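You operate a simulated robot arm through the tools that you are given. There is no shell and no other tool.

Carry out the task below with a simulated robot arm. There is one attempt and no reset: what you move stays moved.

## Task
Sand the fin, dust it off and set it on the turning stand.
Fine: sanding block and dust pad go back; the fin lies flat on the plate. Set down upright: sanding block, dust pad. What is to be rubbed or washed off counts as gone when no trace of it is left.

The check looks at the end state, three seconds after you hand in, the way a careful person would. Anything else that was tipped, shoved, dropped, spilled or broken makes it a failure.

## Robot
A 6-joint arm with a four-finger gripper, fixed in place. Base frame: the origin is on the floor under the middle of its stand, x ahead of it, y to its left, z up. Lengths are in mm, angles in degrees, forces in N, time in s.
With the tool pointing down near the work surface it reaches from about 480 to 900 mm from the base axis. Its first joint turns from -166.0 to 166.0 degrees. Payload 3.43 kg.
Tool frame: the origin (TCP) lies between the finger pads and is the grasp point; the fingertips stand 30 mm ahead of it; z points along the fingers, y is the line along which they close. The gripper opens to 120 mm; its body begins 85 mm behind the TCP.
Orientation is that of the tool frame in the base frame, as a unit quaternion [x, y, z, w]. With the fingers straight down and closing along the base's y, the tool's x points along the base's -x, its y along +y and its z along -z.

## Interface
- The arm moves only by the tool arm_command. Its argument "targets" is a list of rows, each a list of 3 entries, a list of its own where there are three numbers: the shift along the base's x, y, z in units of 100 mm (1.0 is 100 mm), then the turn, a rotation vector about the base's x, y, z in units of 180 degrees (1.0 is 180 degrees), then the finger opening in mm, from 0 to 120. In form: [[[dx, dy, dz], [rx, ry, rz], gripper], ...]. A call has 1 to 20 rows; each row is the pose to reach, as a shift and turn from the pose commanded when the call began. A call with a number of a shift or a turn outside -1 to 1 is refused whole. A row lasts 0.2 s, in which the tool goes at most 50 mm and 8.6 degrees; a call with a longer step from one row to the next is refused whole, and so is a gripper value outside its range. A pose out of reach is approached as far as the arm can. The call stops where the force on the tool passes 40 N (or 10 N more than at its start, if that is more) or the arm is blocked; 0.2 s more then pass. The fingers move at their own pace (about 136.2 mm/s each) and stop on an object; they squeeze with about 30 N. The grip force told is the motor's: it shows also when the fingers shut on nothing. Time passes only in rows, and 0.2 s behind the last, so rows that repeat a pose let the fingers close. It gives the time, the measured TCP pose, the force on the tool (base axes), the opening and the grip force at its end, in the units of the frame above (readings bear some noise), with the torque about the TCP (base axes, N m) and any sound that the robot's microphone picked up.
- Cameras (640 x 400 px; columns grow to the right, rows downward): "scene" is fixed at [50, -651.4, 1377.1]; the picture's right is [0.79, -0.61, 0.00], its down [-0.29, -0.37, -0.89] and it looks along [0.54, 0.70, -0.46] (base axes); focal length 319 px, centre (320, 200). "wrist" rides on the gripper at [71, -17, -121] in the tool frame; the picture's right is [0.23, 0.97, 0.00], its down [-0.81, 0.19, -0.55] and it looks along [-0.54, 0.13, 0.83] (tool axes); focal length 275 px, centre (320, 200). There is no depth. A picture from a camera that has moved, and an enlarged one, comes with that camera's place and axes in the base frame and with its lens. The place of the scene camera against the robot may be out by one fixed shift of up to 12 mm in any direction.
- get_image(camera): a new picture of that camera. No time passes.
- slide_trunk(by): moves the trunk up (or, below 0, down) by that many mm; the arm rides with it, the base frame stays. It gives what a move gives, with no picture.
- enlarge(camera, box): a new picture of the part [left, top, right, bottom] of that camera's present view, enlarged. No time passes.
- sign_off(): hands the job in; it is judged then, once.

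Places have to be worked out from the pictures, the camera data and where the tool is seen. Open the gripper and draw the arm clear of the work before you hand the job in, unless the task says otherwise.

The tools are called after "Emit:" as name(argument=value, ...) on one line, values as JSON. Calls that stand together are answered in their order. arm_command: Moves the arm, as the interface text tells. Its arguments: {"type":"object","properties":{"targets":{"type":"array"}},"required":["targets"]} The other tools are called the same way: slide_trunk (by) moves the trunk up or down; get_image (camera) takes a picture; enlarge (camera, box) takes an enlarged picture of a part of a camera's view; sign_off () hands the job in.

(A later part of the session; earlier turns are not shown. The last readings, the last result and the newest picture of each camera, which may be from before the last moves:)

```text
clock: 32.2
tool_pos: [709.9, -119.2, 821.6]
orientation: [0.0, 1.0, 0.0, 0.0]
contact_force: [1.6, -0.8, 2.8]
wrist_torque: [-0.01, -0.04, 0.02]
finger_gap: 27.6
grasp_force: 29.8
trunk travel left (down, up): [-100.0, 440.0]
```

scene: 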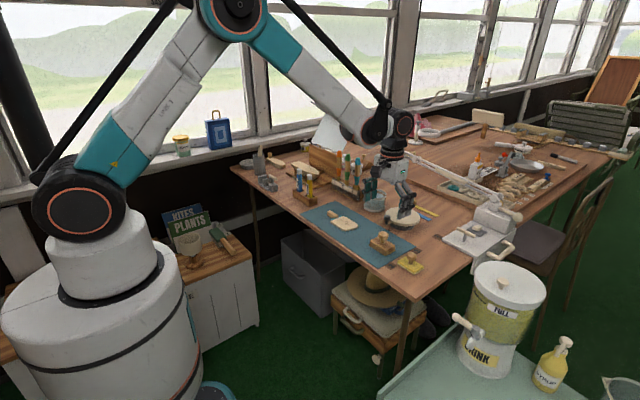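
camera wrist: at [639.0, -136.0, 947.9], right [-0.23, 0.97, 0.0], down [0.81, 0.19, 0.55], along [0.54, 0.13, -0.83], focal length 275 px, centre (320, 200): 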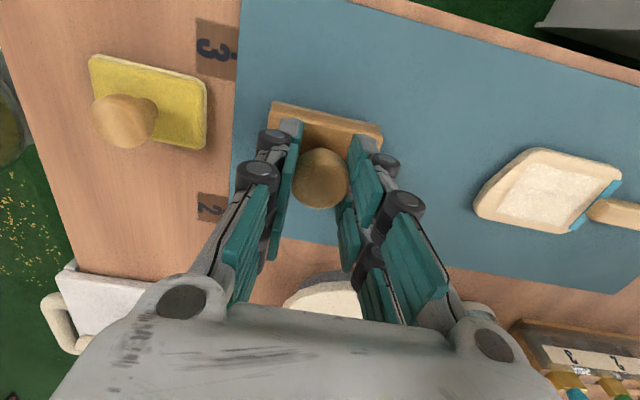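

The block rests on the mat (2.8 N). I open the fingers to 60 mm and rise straight up.

Emit:
arm_command(targets=[[[0, 0, 0], [0, 0, 0], 60], [[0, 0, 0], [0, 0, 0], 60], [[0, 0, 0], [0, 0, 0], 60], [[0, 0, 0.3], [0, 0, 0], 60], [[0, 0, 0.6], [0, 0, 0], 60], [[0, 0, 0.8], [0, 0, 0], 60], [[0, 0, 0.8], [0, 0, 0], 60]])

Emit:
get_image(camera="wrist")

Emit:
enlarge(camera="scene", box=[300, 190, 440, 280])

```text
clock: 33.8
tool_pos: [708.6, -120.4, 901.3]
orientation: [0.0, 1.0, 0.0, 0.0]
contact_force: [0.1, 0.7, 0.5]
wrist_torque: [-0.01, -0.02, 0.02]
finger_gap: 60.4
grasp_force: 0.1
trunk travel left (down, up): [-100.0, 440.0]
```

```text
taken
camera wrist: at [638.0, -136.3, 1021.9], right [-0.23, 0.97, 0.0], down [0.81, 0.19, 0.55], along [0.54, 0.13, -0.83], focal length 275 px, centre (320, 200)
```

wrist: 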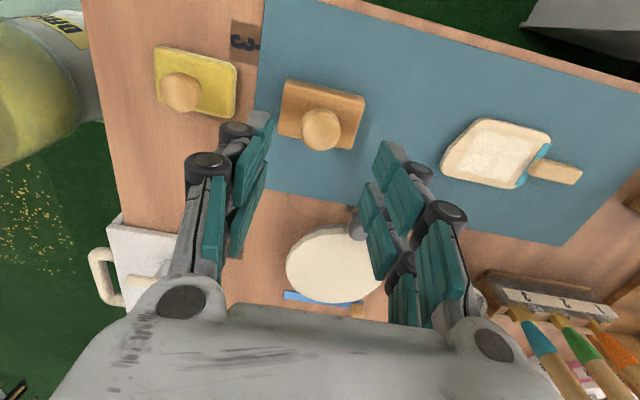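

```text
4.44 times, centred on (370, 235) of scene
camera zoom: at [50.0, -651.4, 1377.1], right [0.79, -0.61, 0.0], down [-0.29, -0.37, -0.89], along [0.54, 0.7, -0.46], focal length 1418 px, centre (98, 44)
```

zoom: 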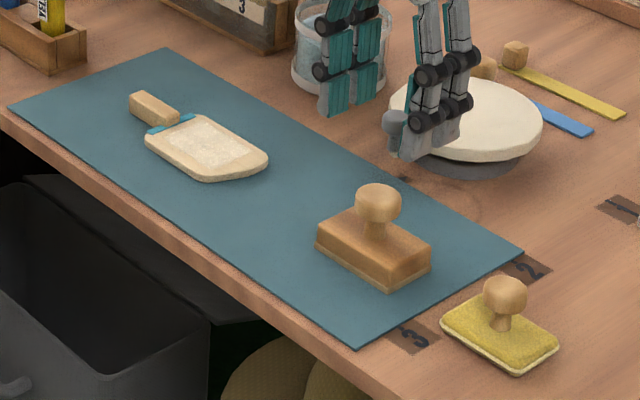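

The block is back where it was, upright. The dust pad spans about x 688–733, y −261…−198, knob near (711, −229). I move the open gripper above it and look.

Emit:
arm_command(targets=[[[0.01, -0.35, 0], [0, 0, 0], 60], [[0.02, -0.7, 0], [0, 0, 0], 60], [[0.02, -1.0, 0], [0, 0, 0], 60]])

Emit:
arm_command(targets=[[[0, -0.1, -0.2], [0, 0, 0], 60], [[0, -0.1, -0.45], [0, 0, 0], 60], [[0, -0.1, -0.45], [0, 0, 0], 60]])

Emit:
get_image(camera="wrist")

Emit:
enlarge(camera="scene", box=[340, 190, 460, 290])

```text
clock: 34.6
tool_pos: [711.7, -218.5, 900.4]
orientation: [0.0, 1.0, 0.0, 0.0]
contact_force: [-0.5, -0.5, 0.0]
wrist_torque: [0.02, 0.01, -0.02]
finger_gap: 60.1
grasp_force: 0.0
trunk travel left (down, up): [-100.0, 440.0]
```

```text
clock: 35.4
tool_pos: [711.6, -229.8, 856.0]
orientation: [0.0, 1.0, 0.001, 0.0]
contact_force: [-0.6, 0.5, 0.9]
wrist_torque: [0.0, -0.03, -0.01]
finger_gap: 60.0
grasp_force: 0.2
trunk travel left (down, up): [-100.0, 440.0]
```

```text
taken
camera wrist: at [640.8, -246.5, 977.0], right [-0.23, 0.97, 0.0], down [0.81, 0.19, 0.55], along [0.54, 0.13, -0.83], focal length 275 px, centre (320, 200)
```

wrist: 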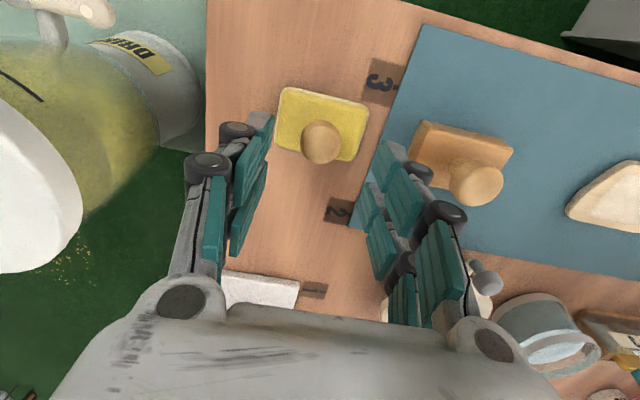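

```text
4.00 times, centred on (400, 240) of scene
camera zoom: at [50.0, -651.4, 1377.1], right [0.79, -0.61, 0.0], down [-0.29, -0.37, -0.89], along [0.54, 0.7, -0.46], focal length 1276 px, centre (0, 40)
```

zoom: 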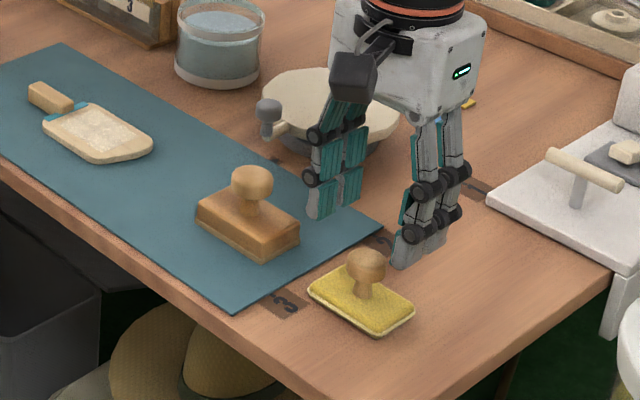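

Triangulated pad knob: (710.5, −229.3, ~800). The tool is at (711.8, −229.5, 856), so I shift −1 mm in x and lower 49 mm (TCP ≈807), leaving the tips above the pad.

Emit:
arm_command(targets=[[[-0.01, 0, -0.25], [0, 0, 0], 60], [[-0.01, 0, -0.4], [0, 0, 0], 60], [[-0.01, 0, -0.48], [0, 0, 0], 60], [[-0.01, 0, -0.49], [0, 0, 0], 60]])

Emit:
get_image(camera="wrist")

Emit:
enlarge(camera="scene", box=[360, 210, 440, 280])

```text
clock: 36.4
tool_pos: [710.0, -230.1, 806.9]
orientation: [0.001, 1.0, 0.0, 0.0]
contact_force: [-0.3, 0.0, 0.4]
wrist_torque: [0.0, -0.01, 0.02]
finger_gap: 59.9
grasp_force: 0.1
trunk travel left (down, up): [-100.0, 440.0]
```

```text
taken
camera wrist: at [639.2, -246.4, 927.6], right [-0.23, 0.97, 0.0], down [0.81, 0.19, 0.55], along [0.54, 0.13, -0.83], focal length 275 px, centre (320, 200)
```

wrist: 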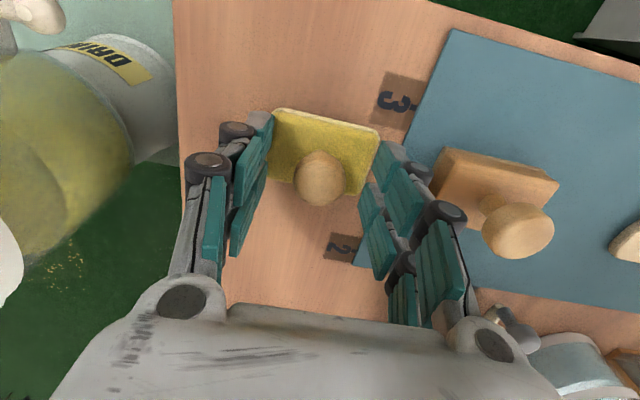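

```text
5.71 times, centred on (400, 245) of scene
camera zoom: at [50.0, -651.4, 1377.1], right [0.79, -0.61, 0.0], down [-0.29, -0.37, -0.89], along [0.54, 0.7, -0.46], focal length 1823 px, centre (-137, -57)
```

zoom: 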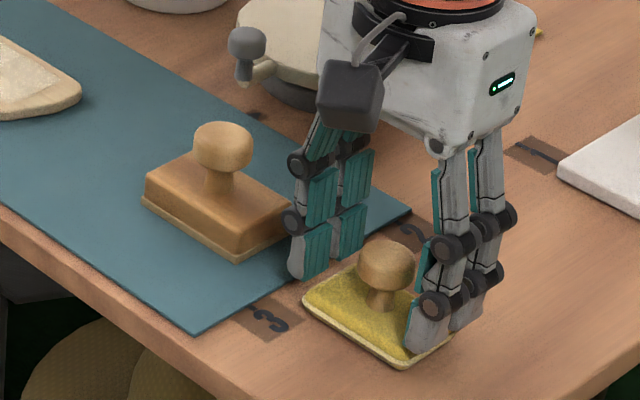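

The pad's knob is centred between the fingers. I close on it here.

Emit:
arm_command(targets=[[[0, 0, 0], [0, 0, 0], 30], [[0, 0, 0], [0, 0, 0], 15], [[0, 0, 0], [0, 0, 0], 10], [[0, 0, 0], [0, 0, 0], 10]])

Emit:
get_image(camera="wrist")

```text
clock: 37.4
tool_pos: [711.0, -230.3, 808.2]
orientation: [0.0, 1.0, 0.0, 0.0]
contact_force: [0.4, -0.7, -0.2]
wrist_torque: [0.01, 0.0, -0.01]
finger_gap: 23.3
grasp_force: 30.3
trunk travel left (down, up): [-100.0, 440.0]
```

```text
taken
camera wrist: at [639.2, -246.4, 927.6], right [-0.23, 0.97, 0.0], down [0.81, 0.19, 0.55], along [0.54, 0.13, -0.83], focal length 275 px, centre (320, 200)
```

wrist: 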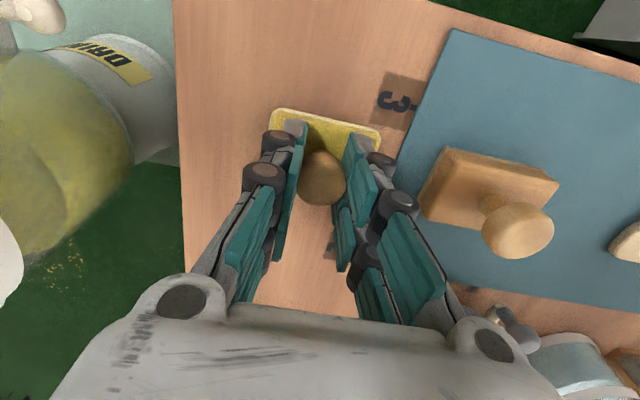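

Gripped (gap 23.3 mm, 30 N); pad home is TCP ≈(710.2, −229.4, 806.6). I lift it 100 mm so it clears the sanding block's knob, and check.

Emit:
arm_command(targets=[[[0, 0, 0.1], [0, 0, 0], 10], [[0, 0, 0.3], [0, 0, 0], 10], [[0, 0, 0.6], [0, 0, 0], 10], [[0, 0, 0.9], [0, 0, 0], 10], [[0, 0, 1.0], [0, 0, 0], 10]])

Emit:
get_image(camera="wrist")

Emit:
enlarge(camera="scene", box=[340, 170, 460, 270])

```text
clock: 38.6
tool_pos: [710.1, -229.8, 907.9]
orientation: [-0.001, 1.0, 0.0, 0.0]
contact_force: [1.0, 0.2, -0.2]
wrist_torque: [0.0, -0.02, -0.02]
finger_gap: 23.1
grasp_force: 30.4
trunk travel left (down, up): [-100.0, 440.0]
```

```text
taken
camera wrist: at [638.5, -246.4, 1027.3], right [-0.23, 0.97, 0.0], down [0.81, 0.19, 0.55], along [0.54, 0.13, -0.83], focal length 275 px, centre (320, 200)
```

wrist: 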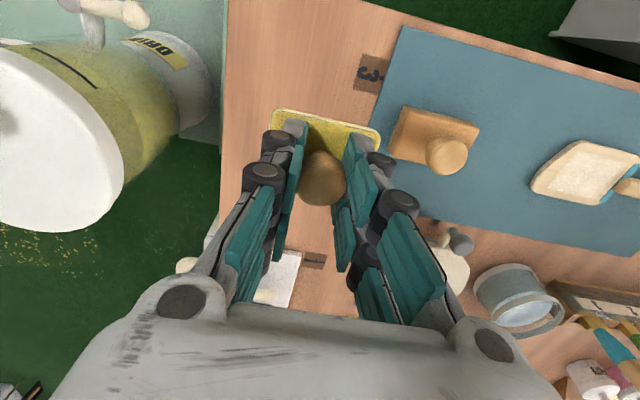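

```text
4.00 times, centred on (400, 220) of scene
camera zoom: at [50.0, -651.4, 1377.1], right [0.79, -0.61, 0.0], down [-0.29, -0.37, -0.89], along [0.54, 0.7, -0.46], focal length 1276 px, centre (0, 120)
```

zoom: 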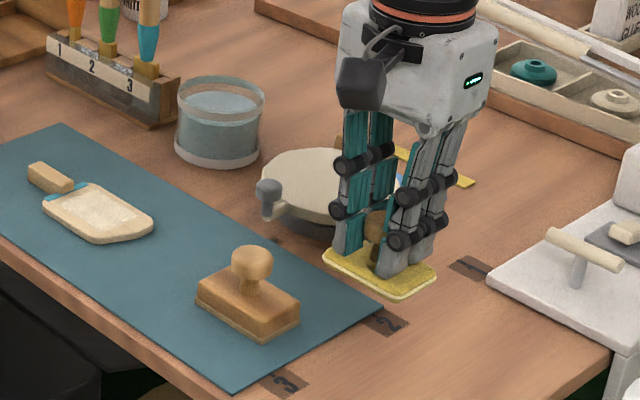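

The pad is held level. The dust patch spans x 688–735, y 25–88; I carry the pad at this height over to (711, 50) in three moves.

Emit:
arm_command(targets=[[[0, 0.35, 0], [0, 0, 0], 10], [[0, 0.7, 0], [0, 0, 0], 10], [[0, 1.0, 0], [0, 0, 0], 10]])

Emit:
arm_command(targets=[[[0, 0.35, 0], [0, 0, 0], 10], [[0, 0.7, 0], [0, 0, 0], 10], [[0, 1.0, 0], [0, 0, 0], 10]])

Emit:
arm_command(targets=[[[0, 0.35, 0], [0, 0, 0], 10], [[0.01, 0.7, 0], [0, 0, 0], 10], [[0.02, 0.8, -0.25], [0, 0, 0], 10], [[0.02, 0.8, -0.55], [0, 0, 0], 10], [[0.02, 0.8, -0.75], [0, 0, 0], 10], [[0.02, 0.8, -0.75], [0, 0, 0], 10]])

Emit:
enlarge(camera="scene", box=[310, 180, 390, 240])

Emit:
get_image(camera="wrist")

```text
clock: 39.4
tool_pos: [710.2, -127.8, 906.4]
orientation: [0.001, 1.0, -0.001, 0.0]
contact_force: [0.4, -0.6, 0.4]
wrist_torque: [0.03, 0.03, 0.0]
finger_gap: 23.1
grasp_force: 29.9
trunk travel left (down, up): [-100.0, 440.0]
```

```text
clock: 40.2
tool_pos: [711.8, -28.6, 907.6]
orientation: [-0.001, 1.0, 0.0, 0.0]
contact_force: [-0.1, -0.1, -0.7]
wrist_torque: [0.0, 0.02, 0.01]
finger_gap: 23.1
grasp_force: 29.3
trunk travel left (down, up): [-100.0, 440.0]
```

```text
clock: 41.6
tool_pos: [713.6, 51.9, 831.0]
orientation: [0.001, 1.0, 0.0, 0.0]
contact_force: [0.3, -0.1, -0.9]
wrist_torque: [0.0, 0.01, -0.03]
finger_gap: 22.9
grasp_force: 29.3
trunk travel left (down, up): [-100.0, 440.0]
```

```text
6.67 times, centred on (350, 210) of scene
camera zoom: at [50.0, -651.4, 1377.1], right [0.79, -0.61, 0.0], down [-0.29, -0.37, -0.89], along [0.54, 0.7, -0.46], focal length 2126 px, centre (120, 133)
```

zoom: 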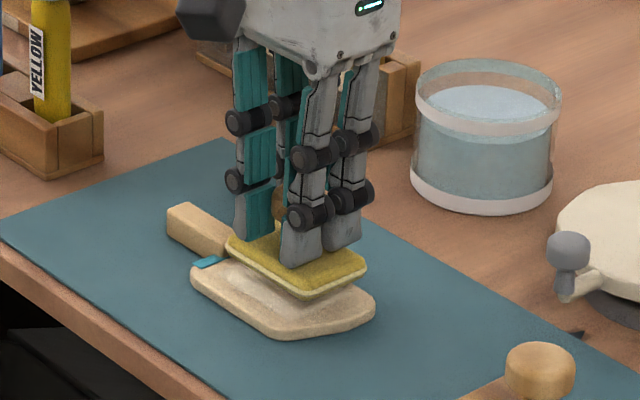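

```text
taken
camera wrist: at [641.7, 35.6, 951.1], right [-0.23, 0.97, 0.0], down [0.81, 0.19, 0.55], along [0.54, 0.13, -0.83], focal length 275 px, centre (320, 200)
```

wrist: 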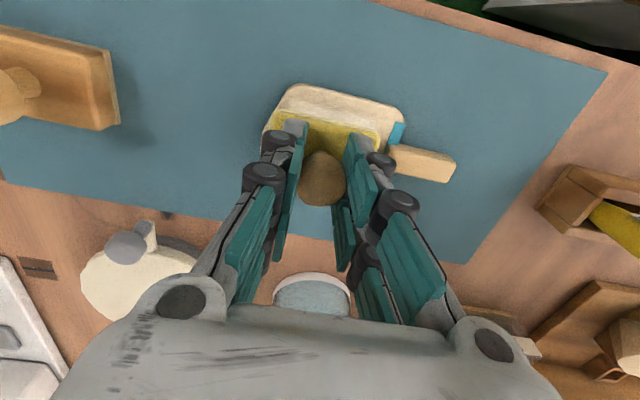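

The pad is ~12 mm over the blade. I lower it in small steps until it touches.

Emit:
arm_command(targets=[[[0, 0, -0.05], [0, 0, 0], 10], [[0, 0, -0.08], [0, 0, 0], 10], [[0, 0, -0.1], [0, 0, 0], 10], [[0, 0, -0.1], [0, 0, 0], 10]])

Emit:
arm_command(targets=[[[0, 0, -0.01], [0, 0, 0], 10], [[0, 0, -0.02], [0, 0, 0], 10], [[0, 0, -0.02], [0, 0, 0], 10]])

```text
clock: 42.6
tool_pos: [713.6, 50.5, 820.9]
orientation: [0.0, 1.0, 0.0, 0.0]
contact_force: [0.6, -0.6, 0.6]
wrist_torque: [0.01, 0.0, 0.02]
finger_gap: 23.0
grasp_force: 29.4
trunk travel left (down, up): [-100.0, 440.0]
```

```text
clock: 43.4
tool_pos: [713.2, 51.1, 820.2]
orientation: [0.0, 1.0, 0.0, 0.0]
contact_force: [0.0, 0.0, 0.2]
wrist_torque: [0.0, -0.01, 0.01]
finger_gap: 23.0
grasp_force: 29.7
trunk travel left (down, up): [-100.0, 440.0]
```

Still free at about z 818.5–820. I continue 2 mm lower in 1 mm steps.

Emit:
arm_command(targets=[[[0, 0, -0.01], [0, 0, 0], 10], [[0, 0, -0.02], [0, 0, 0], 10], [[0, 0, -0.02], [0, 0, 0], 10]])

```text
clock: 44.2
tool_pos: [711.9, 49.7, 817.9]
orientation: [0.0, 1.0, 0.0, -0.001]
contact_force: [0.6, 1.3, 2.4]
wrist_torque: [0.0, -0.08, -0.04]
finger_gap: 23.0
grasp_force: 29.9
trunk travel left (down, up): [-100.0, 440.0]
```

Contact (2.4 N). I press about 1 mm deeper and wipe with strokes in y and x, keeping the pad's +y end below y≈89.

Emit:
arm_command(targets=[[[0, 0, -0.01], [0, 0, 0], 10], [[0, 0.06, -0.01], [0, 0, 0], 10], [[0.06, 0.06, -0.01], [0, 0, 0], 10], [[0.06, -0.02, -0.01], [0, 0, 0], 10], [[0.06, -0.1, -0.01], [0, 0, 0], 10], [[0.06, -0.17, -0.01], [0, 0, 0], 10], [[0, -0.17, -0.01], [0, 0, 0], 10], [[0, -0.09, -0.01], [0, 0, 0], 10], [[0, -0.01, -0.01], [0, 0, 0], 10], [[0, 0.06, -0.01], [0, 0, 0], 10], [[-0.07, 0.06, -0.01], [0, 0, 0], 10], [[-0.07, -0.02, -0.01], [0, 0, 0], 10], [[-0.07, -0.1, -0.01], [0, 0, 0], 10], [[-0.07, -0.17, -0.01], [0, 0, 0], 10], [[0, -0.17, -0.01], [0, 0, 0], 10], [[0, -0.09, -0.01], [0, 0, 0], 10], [[0, -0.01, -0.01], [0, 0, 0], 10], [[0, 0.06, -0.01], [0, 0, 0], 10], [[0, 0, -0.01], [0, 0, 0], 10]])

Emit:
enlarge(camera="scene", box=[310, 190, 390, 240])

Emit:
get_image(camera="wrist")

```text
clock: 48.2
tool_pos: [713.6, 52.3, 817.1]
orientation: [0.0, 1.0, 0.0, 0.0]
contact_force: [0.2, 0.1, -0.3]
wrist_torque: [-0.05, -0.02, -0.05]
finger_gap: 23.2
grasp_force: 29.6
trunk travel left (down, up): [-100.0, 440.0]
```

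```text
8.00 times, centred on (350, 215) of scene
camera zoom: at [50.0, -651.4, 1377.1], right [0.79, -0.61, 0.0], down [-0.29, -0.37, -0.89], along [0.54, 0.7, -0.46], focal length 2552 px, centre (80, 80)
```

zoom: 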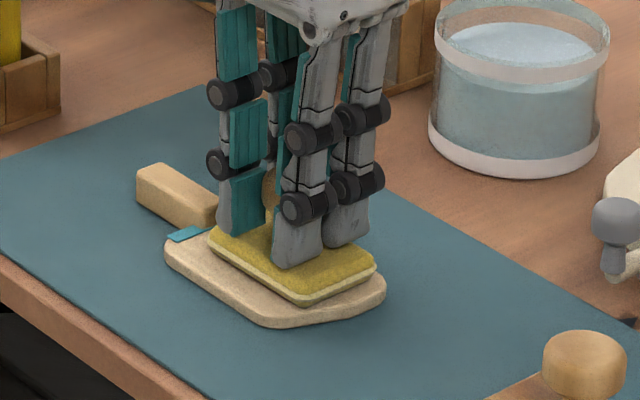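

```text
taken
camera wrist: at [641.7, 34.8, 938.2], right [-0.23, 0.97, 0.0], down [0.81, 0.19, 0.55], along [0.54, 0.13, -0.83], focal length 275 px, centre (320, 200)
```

wrist: 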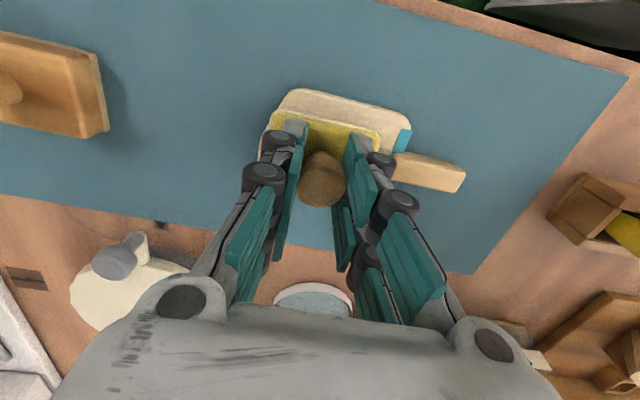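

The force fell to zero at the end, so the knob slipped up a touch in the grip; part of the wipe may have been light. I lift the pad and look at the blade.

Emit:
arm_command(targets=[[[0, 0, 0.1], [0, 0, 0], 10], [[0, 0, 0.35], [0, 0, 0], 10], [[0, -0.3, 0.6], [0, 0, 0], 10], [[0, -0.65, 0.7], [0, 0, 0], 10], [[0, -1, 0.7], [0, 0, 0], 10]])

Emit:
get_image(camera="wrist")

Emit:
enlarge(camera="wrist", box=[375, 85, 535, 195])

Emit:
enlarge(camera="scene", box=[325, 205, 370, 235])

```text
clock: 49.4
tool_pos: [714.5, -49.9, 888.0]
orientation: [0.0, 1.0, 0.0, 0.0]
contact_force: [-0.2, 0.0, -0.8]
wrist_torque: [0.01, -0.01, 0.0]
finger_gap: 23.1
grasp_force: 29.9
trunk travel left (down, up): [-100.0, 440.0]
```

```text
taken
camera wrist: at [643.0, -66.8, 1008.5], right [-0.23, 0.97, 0.0], down [0.81, 0.19, 0.55], along [0.54, 0.13, -0.83], focal length 275 px, centre (320, 200)
```

wrist: 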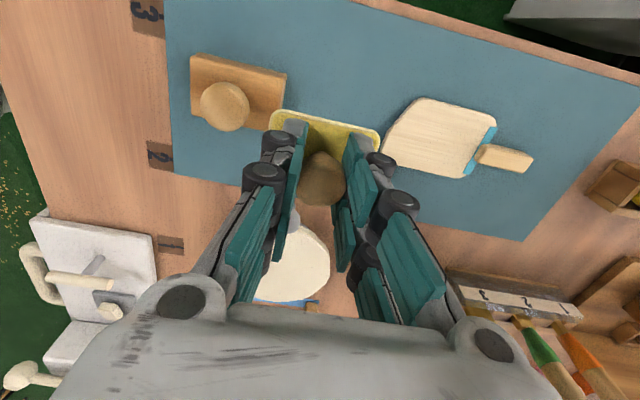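

```text
3.64 times, centred on (455, 140) of wrist
camera zoom: at [643.0, -66.8, 1008.5], right [-0.23, 0.97, 0.0], down [0.81, 0.19, 0.55], along [0.54, 0.13, -0.83], focal length 1001 px, centre (-171, 418)
```

zoom: 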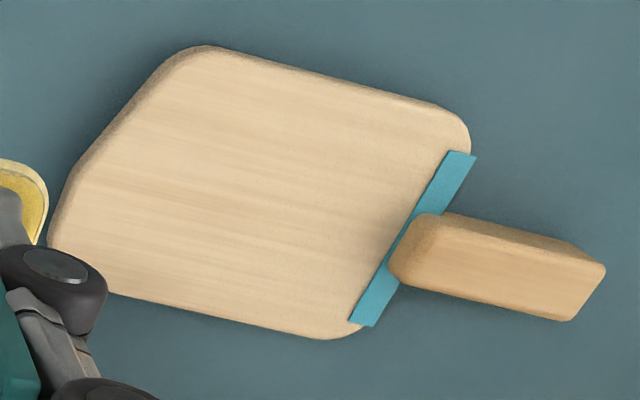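

```text
13.33 times, centred on (348, 220) of scene
camera zoom: at [50.0, -651.4, 1377.1], right [0.79, -0.61, 0.0], down [-0.29, -0.37, -0.89], along [0.54, 0.7, -0.46], focal length 4253 px, centre (-47, -67)
```

zoom: 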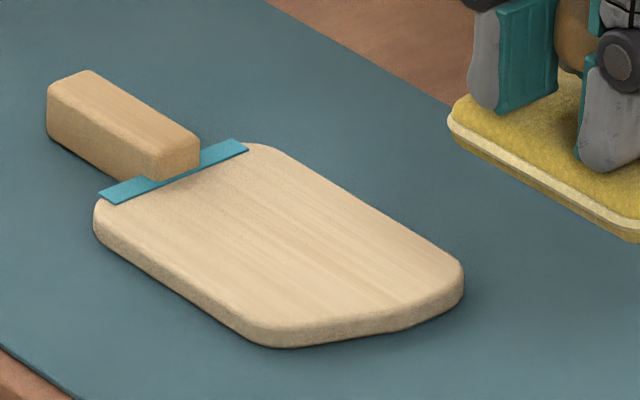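

Blade is clean: no dust, no marks. Before returning the pad I check how it sits in the grip.

Emit:
enlarge(camera="wrist", box=[250, 95, 400, 215])

Emit:
enlarge(camera="scene", box=[350, 180, 410, 240])

```text
3.33 times, centred on (325, 155) of wrist
camera zoom: at [643.0, -66.8, 1008.5], right [-0.23, 0.97, 0.0], down [0.81, 0.19, 0.55], along [0.54, 0.13, -0.83], focal length 918 px, centre (303, 350)
```

zoom: 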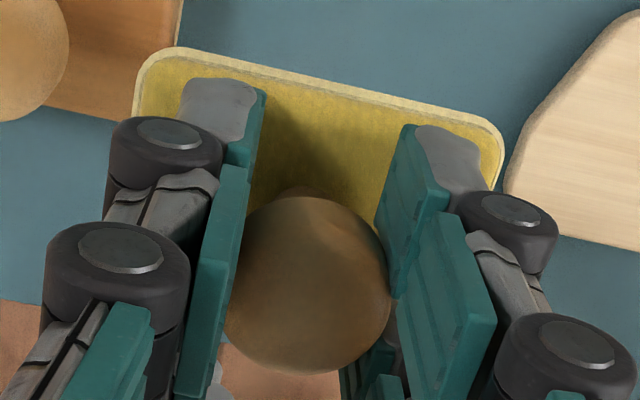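

```text
6.67 times, centred on (380, 210) of scene
camera zoom: at [50.0, -651.4, 1377.1], right [0.79, -0.61, 0.0], down [-0.29, -0.37, -0.89], along [0.54, 0.7, -0.46], focal length 2126 px, centre (-80, 133)
```

zoom: 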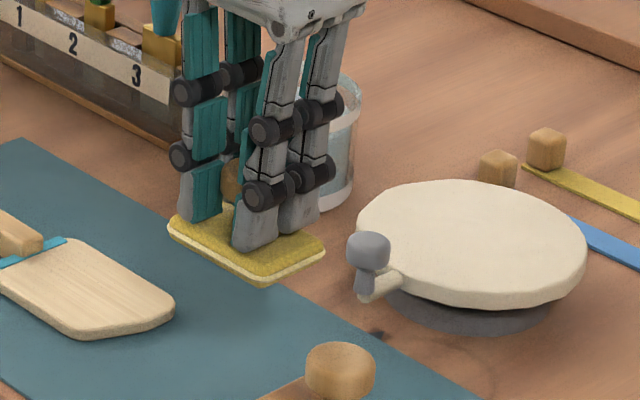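

The pad hangs level, its knob pushed slightly deeper into the grip. I raise a bit and carry it back over its home place at (710, −229).

Emit:
arm_command(targets=[[[0, -0.1, 0.2], [0, 0, 0], 10], [[-0.01, -0.45, 0.25], [0, 0, 0], 10], [[-0.02, -0.8, 0.25], [0, 0, 0], 10], [[-0.02, -1.0, 0.25], [0, 0, 0], 10]])

Emit:
arm_command(targets=[[[0, -0.35, 0], [0, 0, 0], 10], [[0, -0.7, 0], [0, 0, 0], 10], [[0, -0.8, 0], [0, 0, 0], 10], [[0, -0.8, -0.3], [0, 0, 0], 10], [[0, -0.8, -0.65], [0, 0, 0], 10], [[0, -0.8, -0.9], [0, 0, 0], 10], [[0, -0.8, -0.97], [0, 0, 0], 10], [[0, -0.8, -0.97], [0, 0, 0], 10]])

Emit:
get_image(camera="wrist")

Emit:
enlarge(camera="scene", box=[360, 220, 440, 280])

```text
clock: 50.4
tool_pos: [713.1, -151.0, 912.2]
orientation: [0.001, 1.0, -0.001, 0.0]
contact_force: [0.0, 1.0, 0.3]
wrist_torque: [0.0, -0.01, -0.01]
finger_gap: 23.0
grasp_force: 29.7
trunk travel left (down, up): [-100.0, 440.0]
```

```text
clock: 52.2
tool_pos: [710.9, -230.6, 815.8]
orientation: [0.0, 1.0, 0.0, 0.0]
contact_force: [-0.4, -0.2, -0.8]
wrist_torque: [-0.01, -0.02, 0.02]
finger_gap: 23.0
grasp_force: 30.0
trunk travel left (down, up): [-100.0, 440.0]
```

```text
taken
camera wrist: at [639.2, -246.2, 936.1], right [-0.23, 0.97, 0.0], down [0.81, 0.19, 0.55], along [0.54, 0.13, -0.83], focal length 275 px, centre (320, 200)
```

wrist: 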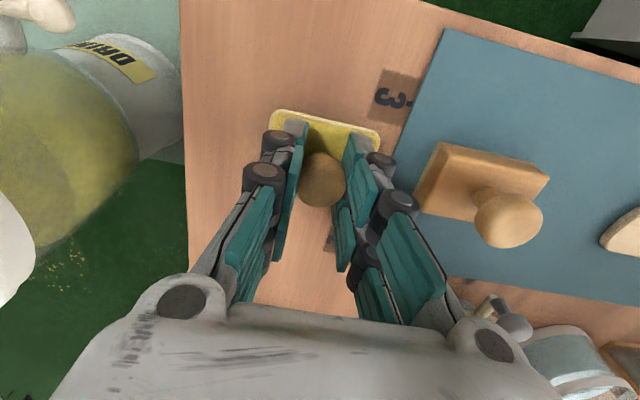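

```text
6.67 times, centred on (400, 250) of scene
camera zoom: at [50.0, -651.4, 1377.1], right [0.79, -0.61, 0.0], down [-0.29, -0.37, -0.89], along [0.54, 0.7, -0.46], focal length 2126 px, centre (-213, -133)
```

zoom: 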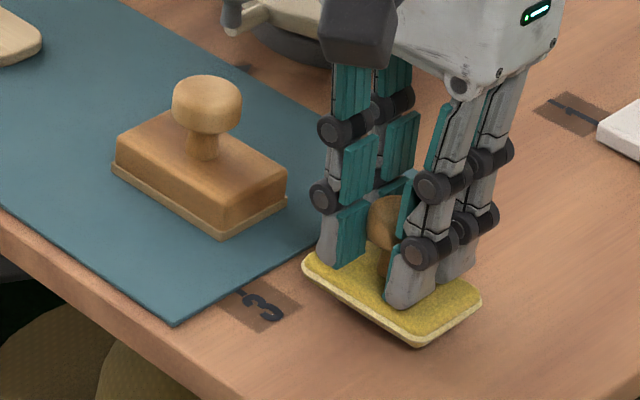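

The pad is exactly over its home, about 9 mm up. I lower it in stages.

Emit:
arm_command(targets=[[[0, 0, -0.04], [0, 0, 0], 10], [[0, 0, -0.07], [0, 0, 0], 10], [[0, 0, -0.08], [0, 0, 0], 10], [[0, 0, -0.08], [0, 0, 0], 10]])

Emit:
arm_command(targets=[[[0, 0, -0.01], [0, 0, 0], 10], [[0, 0, -0.01], [0, 0, 0], 10]])

```text
clock: 53.2
tool_pos: [710.4, -229.0, 806.5]
orientation: [0.0, 1.0, 0.001, 0.001]
contact_force: [0.4, -0.1, 0.0]
wrist_torque: [-0.02, 0.0, -0.01]
finger_gap: 23.0
grasp_force: 30.2
trunk travel left (down, up): [-100.0, 440.0]
```

```text
clock: 53.8
tool_pos: [711.2, -229.5, 806.0]
orientation: [0.0, 1.0, 0.001, 0.001]
contact_force: [4.0, -0.9, 8.7]
wrist_torque: [-0.05, -0.13, -0.01]
finger_gap: 22.8
grasp_force: 30.2
trunk travel left (down, up): [-100.0, 440.0]
```

The pad is firmly on the table (8.7 N). I ease back 0.7 mm, then open and rise.

Emit:
arm_command(targets=[[[0, 0, 0.006], [0, 0, 0], 10], [[0, 0, 0.006], [0, 0, 0], 60], [[0, 0, 0.006], [0, 0, 0], 60], [[0, 0, 0.006], [0, 0, 0], 60], [[0, 0, 0.3], [0, 0, 0], 60], [[0, 0, 0.7], [0, 0, 0], 60], [[0, 0, 1.0], [0, 0, 0], 60], [[0, 0, 1.0], [0, 0, 0], 60]])

Emit:
get_image(camera="wrist")

Emit:
enlarge(camera="scene", box=[300, 190, 440, 280])

```text
clock: 55.6
tool_pos: [710.0, -230.1, 906.4]
orientation: [0.0, 1.0, -0.001, 0.0]
contact_force: [-0.6, -0.6, 0.1]
wrist_torque: [-0.02, 0.02, 0.03]
finger_gap: 59.9
grasp_force: 0.0
trunk travel left (down, up): [-100.0, 440.0]
```

```text
taken
camera wrist: at [639.5, -246.9, 1026.9], right [-0.23, 0.97, 0.0], down [0.81, 0.19, 0.55], along [0.54, 0.13, -0.83], focal length 275 px, centre (320, 200)
```

wrist: 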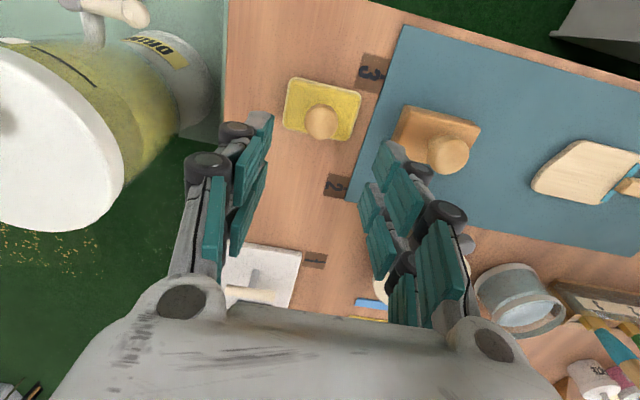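

```text
4.44 times, centred on (370, 235) of scene
camera zoom: at [50.0, -651.4, 1377.1], right [0.79, -0.61, 0.0], down [-0.29, -0.37, -0.89], along [0.54, 0.7, -0.46], focal length 1418 px, centre (98, 44)
```

zoom: 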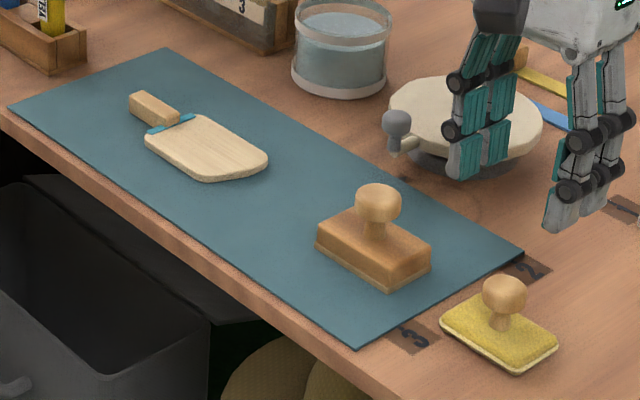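

Both tools are back in place and upright. Next I measure the turning stand with two wrist views, opening the fingers wide and moving up over toward y≈−70.

Emit:
arm_command(targets=[[[0, 0.35, 0.2], [0, 0, 0], 90], [[0, 0.7, 0.4], [0, 0, 0], 120], [[0, 1.0, 0.6], [0, 0, 0], 120]])

Emit:
arm_command(targets=[[[0, 0.3, 0], [0, 0, 0], 120], [[0, 0.6, 0], [0, 0, 0], 120], [[0, 0.6, 0], [0, 0, 0], 120]])

Emit:
enlarge(camera="wrist", box=[220, 170, 440, 320])

Emit:
get_image(camera="wrist")

```text
clock: 56.4
tool_pos: [710.5, -129.3, 964.9]
orientation: [0.0, 1.0, 0.0, 0.001]
contact_force: [-0.4, -0.3, 0.0]
wrist_torque: [0.02, 0.02, -0.02]
finger_gap: 120.2
grasp_force: 0.0
trunk travel left (down, up): [-100.0, 440.0]
```

```text
clock: 57.2
tool_pos: [710.5, -68.6, 966.0]
orientation: [0.001, 1.0, 0.0, 0.0]
contact_force: [0.0, 0.6, 0.2]
wrist_torque: [-0.02, -0.01, 0.0]
finger_gap: 120.0
grasp_force: 0.0
trunk travel left (down, up): [-100.0, 440.0]
```

```text
2.67 times, centred on (330, 245) of wrist
camera zoom: at [639.0, -84.7, 1086.0], right [-0.23, 0.97, 0.0], down [0.81, 0.19, 0.55], along [0.54, 0.13, -0.83], focal length 734 px, centre (293, 80)
```

zoom: 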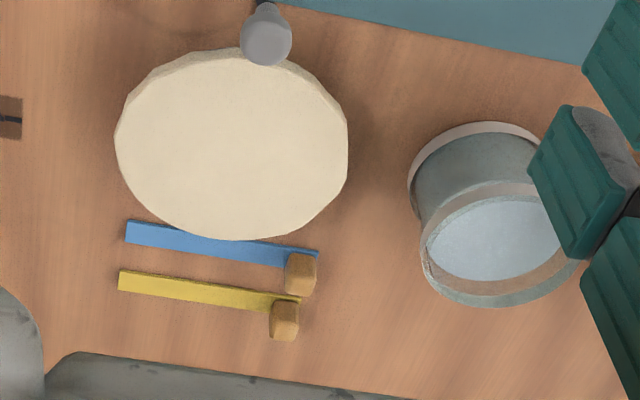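

```text
taken
camera wrist: at [639.0, -84.7, 1086.0], right [-0.23, 0.97, 0.0], down [0.81, 0.19, 0.55], along [0.54, 0.13, -0.83], focal length 275 px, centre (320, 200)
```

wrist: 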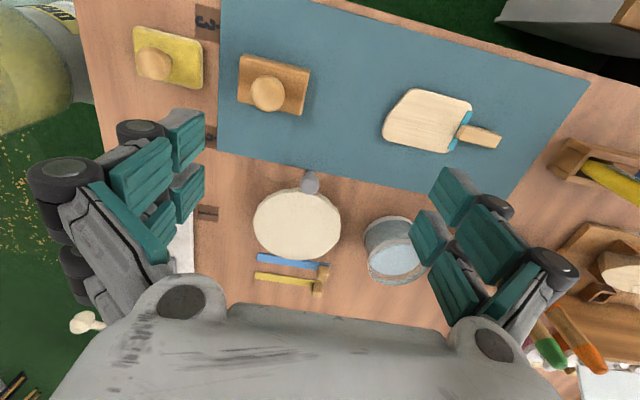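

I take a second view from 80 mm further ahead to triangulate the plate's height and centre.

Emit:
arm_command(targets=[[[0.3, 0, 0], [0, 0, 0], 120], [[0.6, 0, 0], [0, 0, 0], 120], [[0.8, 0, 0], [0, 0, 0], 120], [[0.8, 0, 0], [0, 0, 0], 120]])

Emit:
enlarge(camera="wrist", box=[220, 100, 440, 250])

Emit:
get_image(camera="scene")

```text
clock: 58.2
tool_pos: [791.6, -68.9, 967.1]
orientation: [0.0, 1.0, 0.0, 0.0]
contact_force: [-0.1, -0.4, -0.2]
wrist_torque: [0.0, 0.06, -0.02]
finger_gap: 120.1
grasp_force: 0.1
trunk travel left (down, up): [-100.0, 440.0]
```

```text
2.67 times, centred on (330, 175) of wrist
camera zoom: at [720.2, -85.6, 1087.4], right [-0.23, 0.97, 0.0], down [0.81, 0.19, 0.55], along [0.54, 0.13, -0.83], focal length 734 px, centre (293, 267)
```

zoom: 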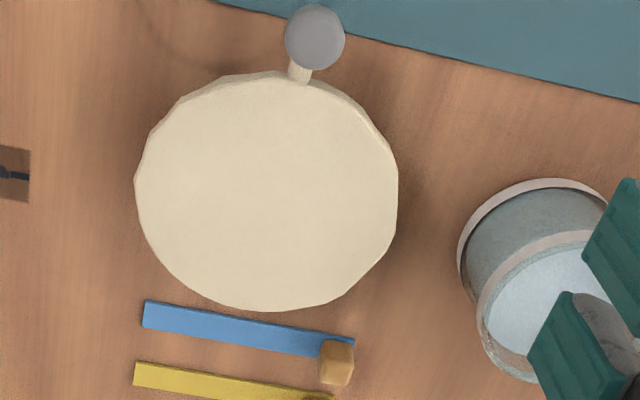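

```text
taken
```

scene: 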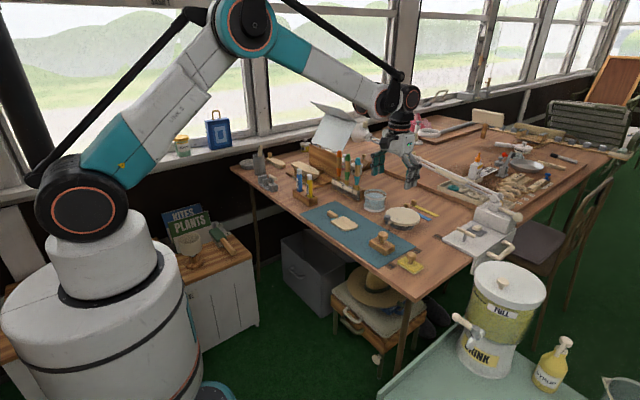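

Plate: centre ≈(881, −61), radius ≈58, top z≈797; its knob is at about (798, −58), the bucket's near side at y≈42. I'll set the fin with its handle pointing away from both (toward −x,−y), so I first turn the gripper −90° about z while moving toward the fin's handle.

Emit:
arm_command(targets=[[[-0.07, 0.083, 0], [0, 0, -0.0417], 100], [[-0.14, 0.167, 0], [0, 0, -0.0833], 100], [[-0.21, 0.25, 0], [0, 0, -0.125], 100], [[-0.28, 0.333, 0], [0, 0, -0.1667], 80], [[-0.35, 0.417, 0], [0, 0, -0.2083], 80], [[-0.42, 0.5, 0], [0, 0, -0.25], 80], [[-0.49, 0.583, 0], [0, 0, -0.2917], 60], [[-0.56, 0.667, 0], [0, 0, -0.3333], 60], [[-0.63, 0.75, 0], [0, 0, -0.375], 60], [[-0.7, 0.833, 0], [0, 0, -0.4167], 60], [[-0.77, 0.917, 0], [0, 0, -0.4583], 60], [[-0.83, 1.0, 0], [0, 0, -0.5], 60], [[-0.83, 1.0, 0], [0, 0, -0.5], 60]])

Emit:
get_image(camera="wrist")

```text
clock: 61.0
tool_pos: [706.9, 30.2, 965.9]
orientation: [0.708, 0.707, -0.001, 0.0]
contact_force: [0.9, -0.5, -0.6]
wrist_torque: [-0.01, 0.03, -0.01]
finger_gap: 60.2
grasp_force: 0.1
trunk travel left (down, up): [-100.0, 440.0]
```

```text
taken
camera wrist: at [691.0, 101.7, 1086.7], right [0.97, 0.23, 0.0], down [0.19, -0.81, 0.55], along [0.13, -0.54, -0.83], focal length 275 px, centre (320, 200)
```

wrist: 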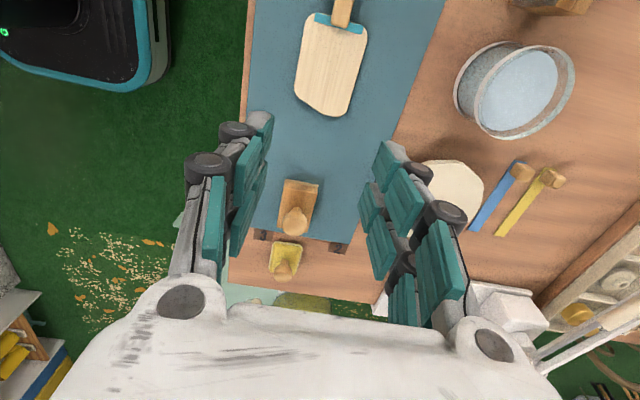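

The gripper is turned (closing along x, camera on the +y side). I move on to above the handle at y≈122 and look.

Emit:
arm_command(targets=[[[0, 0.35, 0], [0, 0, 0], 60], [[0, 0.7, 0], [0, 0, 0], 60], [[0, 0.92, 0], [0, 0, 0], 60], [[0, 0.92, 0], [0, 0, 0], 60]])

Emit:
enlarge(camera="wrist", box=[240, 60, 400, 220])

Emit:
arm_command(targets=[[[0, 0, -0.3], [0, 0, 0], 60], [[0, 0, -0.6], [0, 0, 0], 60], [[0, 0, -0.9], [0, 0, 0], 60], [[0, 0, -0.9], [0, 0, 0], 60]])

Emit:
enlarge(camera="wrist", box=[240, 60, 400, 220])

Emit:
get_image(camera="wrist")

```text
clock: 62.0
tool_pos: [708.9, 125.4, 967.0]
orientation: [0.707, 0.708, 0.001, 0.0]
contact_force: [-0.6, 0.3, 0.4]
wrist_torque: [0.0, 0.05, 0.01]
finger_gap: 60.0
grasp_force: 0.2
trunk travel left (down, up): [-100.0, 440.0]
```

```text
2.50 times, centred on (320, 140) of wrist
camera zoom: at [691.8, 195.4, 1088.6], right [0.97, 0.23, 0.0], down [0.19, -0.81, 0.55], along [0.13, -0.54, -0.83], focal length 688 px, centre (320, 350)
```

zoom: 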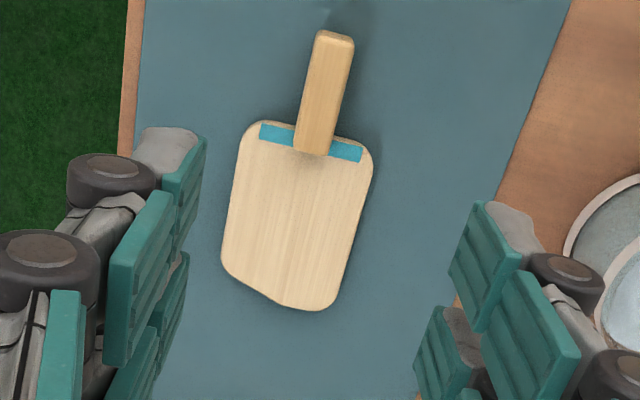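

```text
clock: 63.0
tool_pos: [710.1, 123.3, 877.9]
orientation: [0.707, 0.707, 0.0, 0.001]
contact_force: [-0.2, -0.4, 0.0]
wrist_torque: [0.02, 0.02, -0.01]
finger_gap: 60.1
grasp_force: 0.1
trunk travel left (down, up): [-100.0, 440.0]
```

```text
2.50 times, centred on (320, 140) of wrist
camera zoom: at [692.5, 194.1, 998.3], right [0.97, 0.23, 0.0], down [0.19, -0.81, 0.55], along [0.13, -0.54, -0.83], focal length 688 px, centre (320, 350)
```

zoom: 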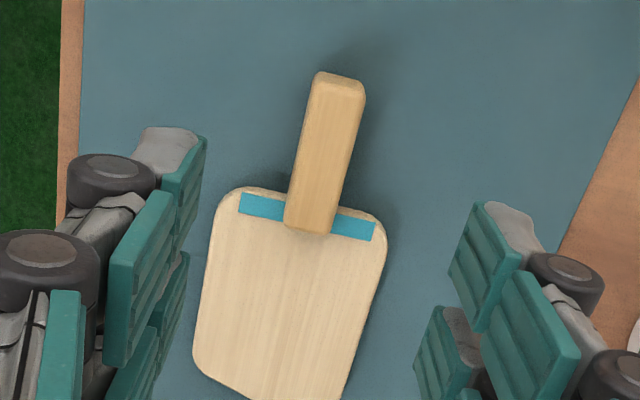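

```text
taken
camera wrist: at [692.5, 194.1, 998.3], right [0.97, 0.23, 0.0], down [0.19, -0.81, 0.55], along [0.13, -0.54, -0.83], focal length 275 px, centre (320, 200)
```

wrist: 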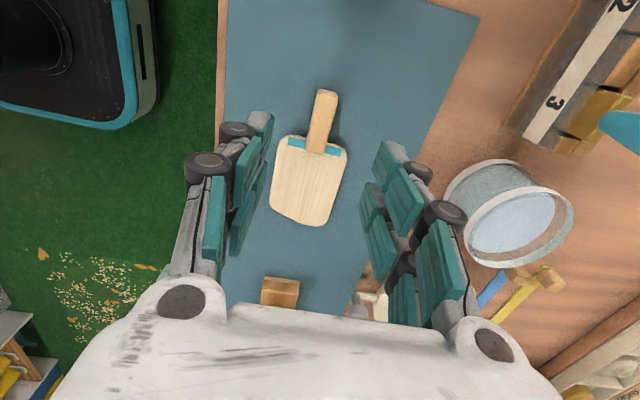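

From the two views the handle is ~15.5 mm wide, centred at x≈710.2, y 94–147; the finger pairs span about ±22 mm in tool x. To keep the fingers off the blade I'll grip at y≈129; I narrow to 36 mm and lower to TCP z≈806.

Emit:
arm_command(targets=[[[0.007, 0.06, 0], [0, 0, 0], 36], [[0.007, 0.06, -0.2], [0, 0, 0], 36], [[0.007, 0.06, -0.45], [0, 0, 0], 36], [[0.007, 0.06, -0.62], [0, 0, 0], 36], [[0.007, 0.06, -0.71], [0, 0, 0], 36], [[0.007, 0.06, -0.71], [0, 0, 0], 36]])

Emit:
get_image(camera="wrist")

Emit:
enlarge(camera="wrist", box=[240, 80, 400, 240])

Emit:
enlarge(camera="scene", box=[300, 170, 380, 240])

```text
clock: 64.4
tool_pos: [708.3, 128.8, 805.9]
orientation: [0.707, 0.707, 0.0, 0.0]
contact_force: [-0.2, -0.2, -0.3]
wrist_torque: [0.03, -0.03, 0.02]
finger_gap: 36.0
grasp_force: 0.1
trunk travel left (down, up): [-100.0, 440.0]
```

```text
taken
camera wrist: at [691.4, 200.2, 926.6], right [0.97, 0.23, 0.0], down [0.19, -0.81, 0.55], along [0.13, -0.54, -0.83], focal length 275 px, centre (320, 200)
```

wrist: 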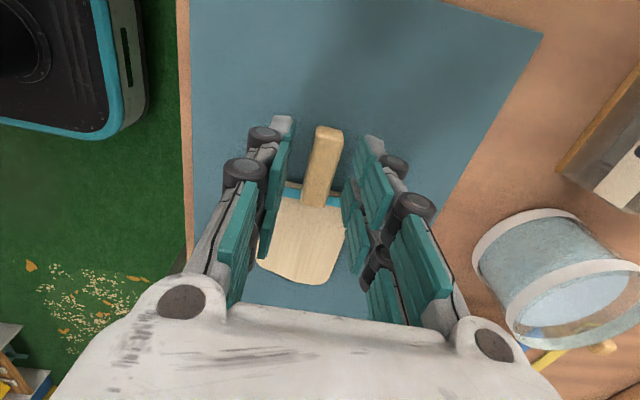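

```text
2.50 times, centred on (320, 160) of wrist
camera zoom: at [691.4, 200.2, 926.6], right [0.97, 0.23, 0.0], down [0.19, -0.81, 0.55], along [0.13, -0.54, -0.83], focal length 688 px, centre (320, 300)
```

zoom: 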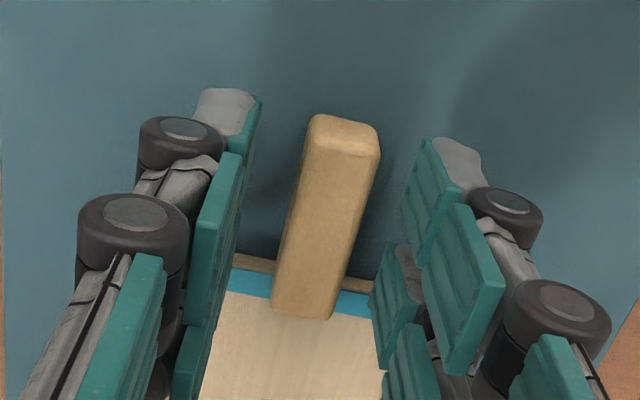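

```text
5.71 times, centred on (340, 205) of scene
camera zoom: at [50.0, -651.4, 1377.1], right [0.79, -0.61, 0.0], down [-0.29, -0.37, -0.89], along [0.54, 0.7, -0.46], focal length 1823 px, centre (206, 171)
```

zoom: 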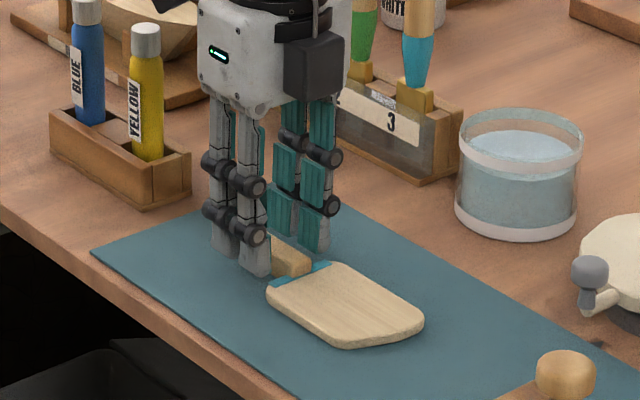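

The fingers straddle the handle and clear the blade. I lower in 1 mm steps toward z≈800, watching for contact with the mat.

Emit:
arm_command(targets=[[[0, 0, -0.02], [0, 0, 0], 36], [[0, 0, -0.03], [0, 0, 0], 36], [[0, 0, -0.04], [0, 0, 0], 36], [[0, 0, -0.04], [0, 0, 0], 36]])

Emit:
arm_command(targets=[[[0, 0, -0.01], [0, 0, 0], 36], [[0, 0, -0.02], [0, 0, 0], 36], [[0, 0, -0.02], [0, 0, 0], 36]])

Emit:
enlarge(camera="scene", box=[310, 190, 370, 235])

```text
clock: 65.4
tool_pos: [708.3, 127.7, 801.4]
orientation: [0.707, 0.707, 0.0, 0.0]
contact_force: [-0.7, 0.7, 0.4]
wrist_torque: [-0.04, 0.02, -0.02]
finger_gap: 35.9
grasp_force: 0.0
trunk travel left (down, up): [-100.0, 440.0]
```

```text
clock: 66.2
tool_pos: [708.7, 128.1, 798.4]
orientation: [0.707, 0.707, 0.0, 0.0]
contact_force: [0.1, 0.2, 0.8]
wrist_torque: [0.0, 0.01, 0.0]
finger_gap: 36.3
grasp_force: 0.1
trunk travel left (down, up): [-100.0, 440.0]
```

```text
8.89 times, centred on (340, 212) of scene
camera zoom: at [50.0, -651.4, 1377.1], right [0.79, -0.61, 0.0], down [-0.29, -0.37, -0.89], along [0.54, 0.7, -0.46], focal length 2835 px, centre (142, 89)
```

zoom: 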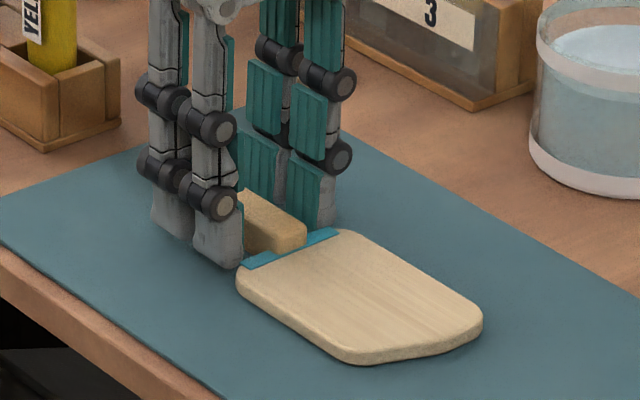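

The tips are ~3 mm over the mat, with no contact. I close on the handle.

Emit:
arm_command(targets=[[[0, 0, 0], [0, 0, 0], 20], [[0, 0, 0], [0, 0, 0], 10], [[0, 0, 0], [0, 0, 0], 5], [[0, 0, 0], [0, 0, 0], 5]])

Emit:
enlarge(camera="wrist", box=[240, 80, 400, 240])

Emit:
enlarge(camera="scene", box=[310, 190, 370, 235])

```text
clock: 67.2
tool_pos: [707.4, 129.0, 798.9]
orientation: [0.707, 0.707, 0.0, 0.0]
contact_force: [0.7, -0.7, 0.9]
wrist_torque: [0.01, -0.06, -0.02]
finger_gap: 16.4
grasp_force: 30.3
trunk travel left (down, up): [-100.0, 440.0]
```

```text
2.50 times, centred on (320, 160) of wrist
camera zoom: at [691.5, 200.0, 919.6], right [0.97, 0.23, 0.0], down [0.19, -0.81, 0.55], along [0.13, -0.54, -0.83], focal length 688 px, centre (320, 300)
```

zoom: 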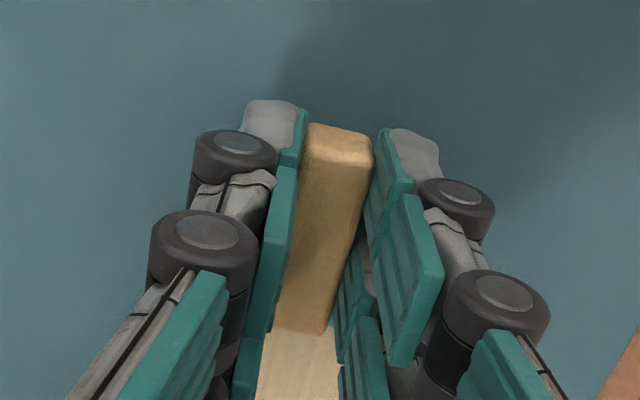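

```text
8.89 times, centred on (340, 212) of scene
camera zoom: at [50.0, -651.4, 1377.1], right [0.79, -0.61, 0.0], down [-0.29, -0.37, -0.89], along [0.54, 0.7, -0.46], focal length 2835 px, centre (142, 89)
```

zoom: 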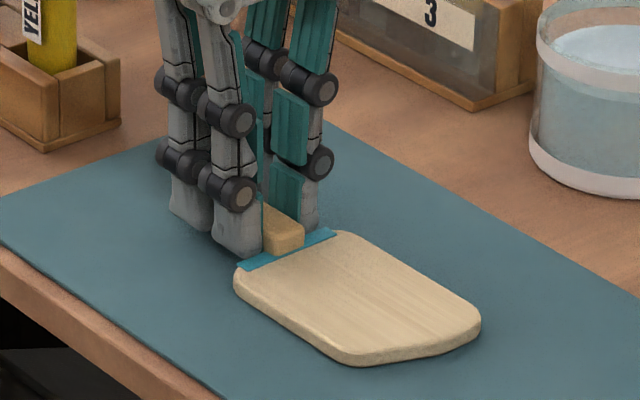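

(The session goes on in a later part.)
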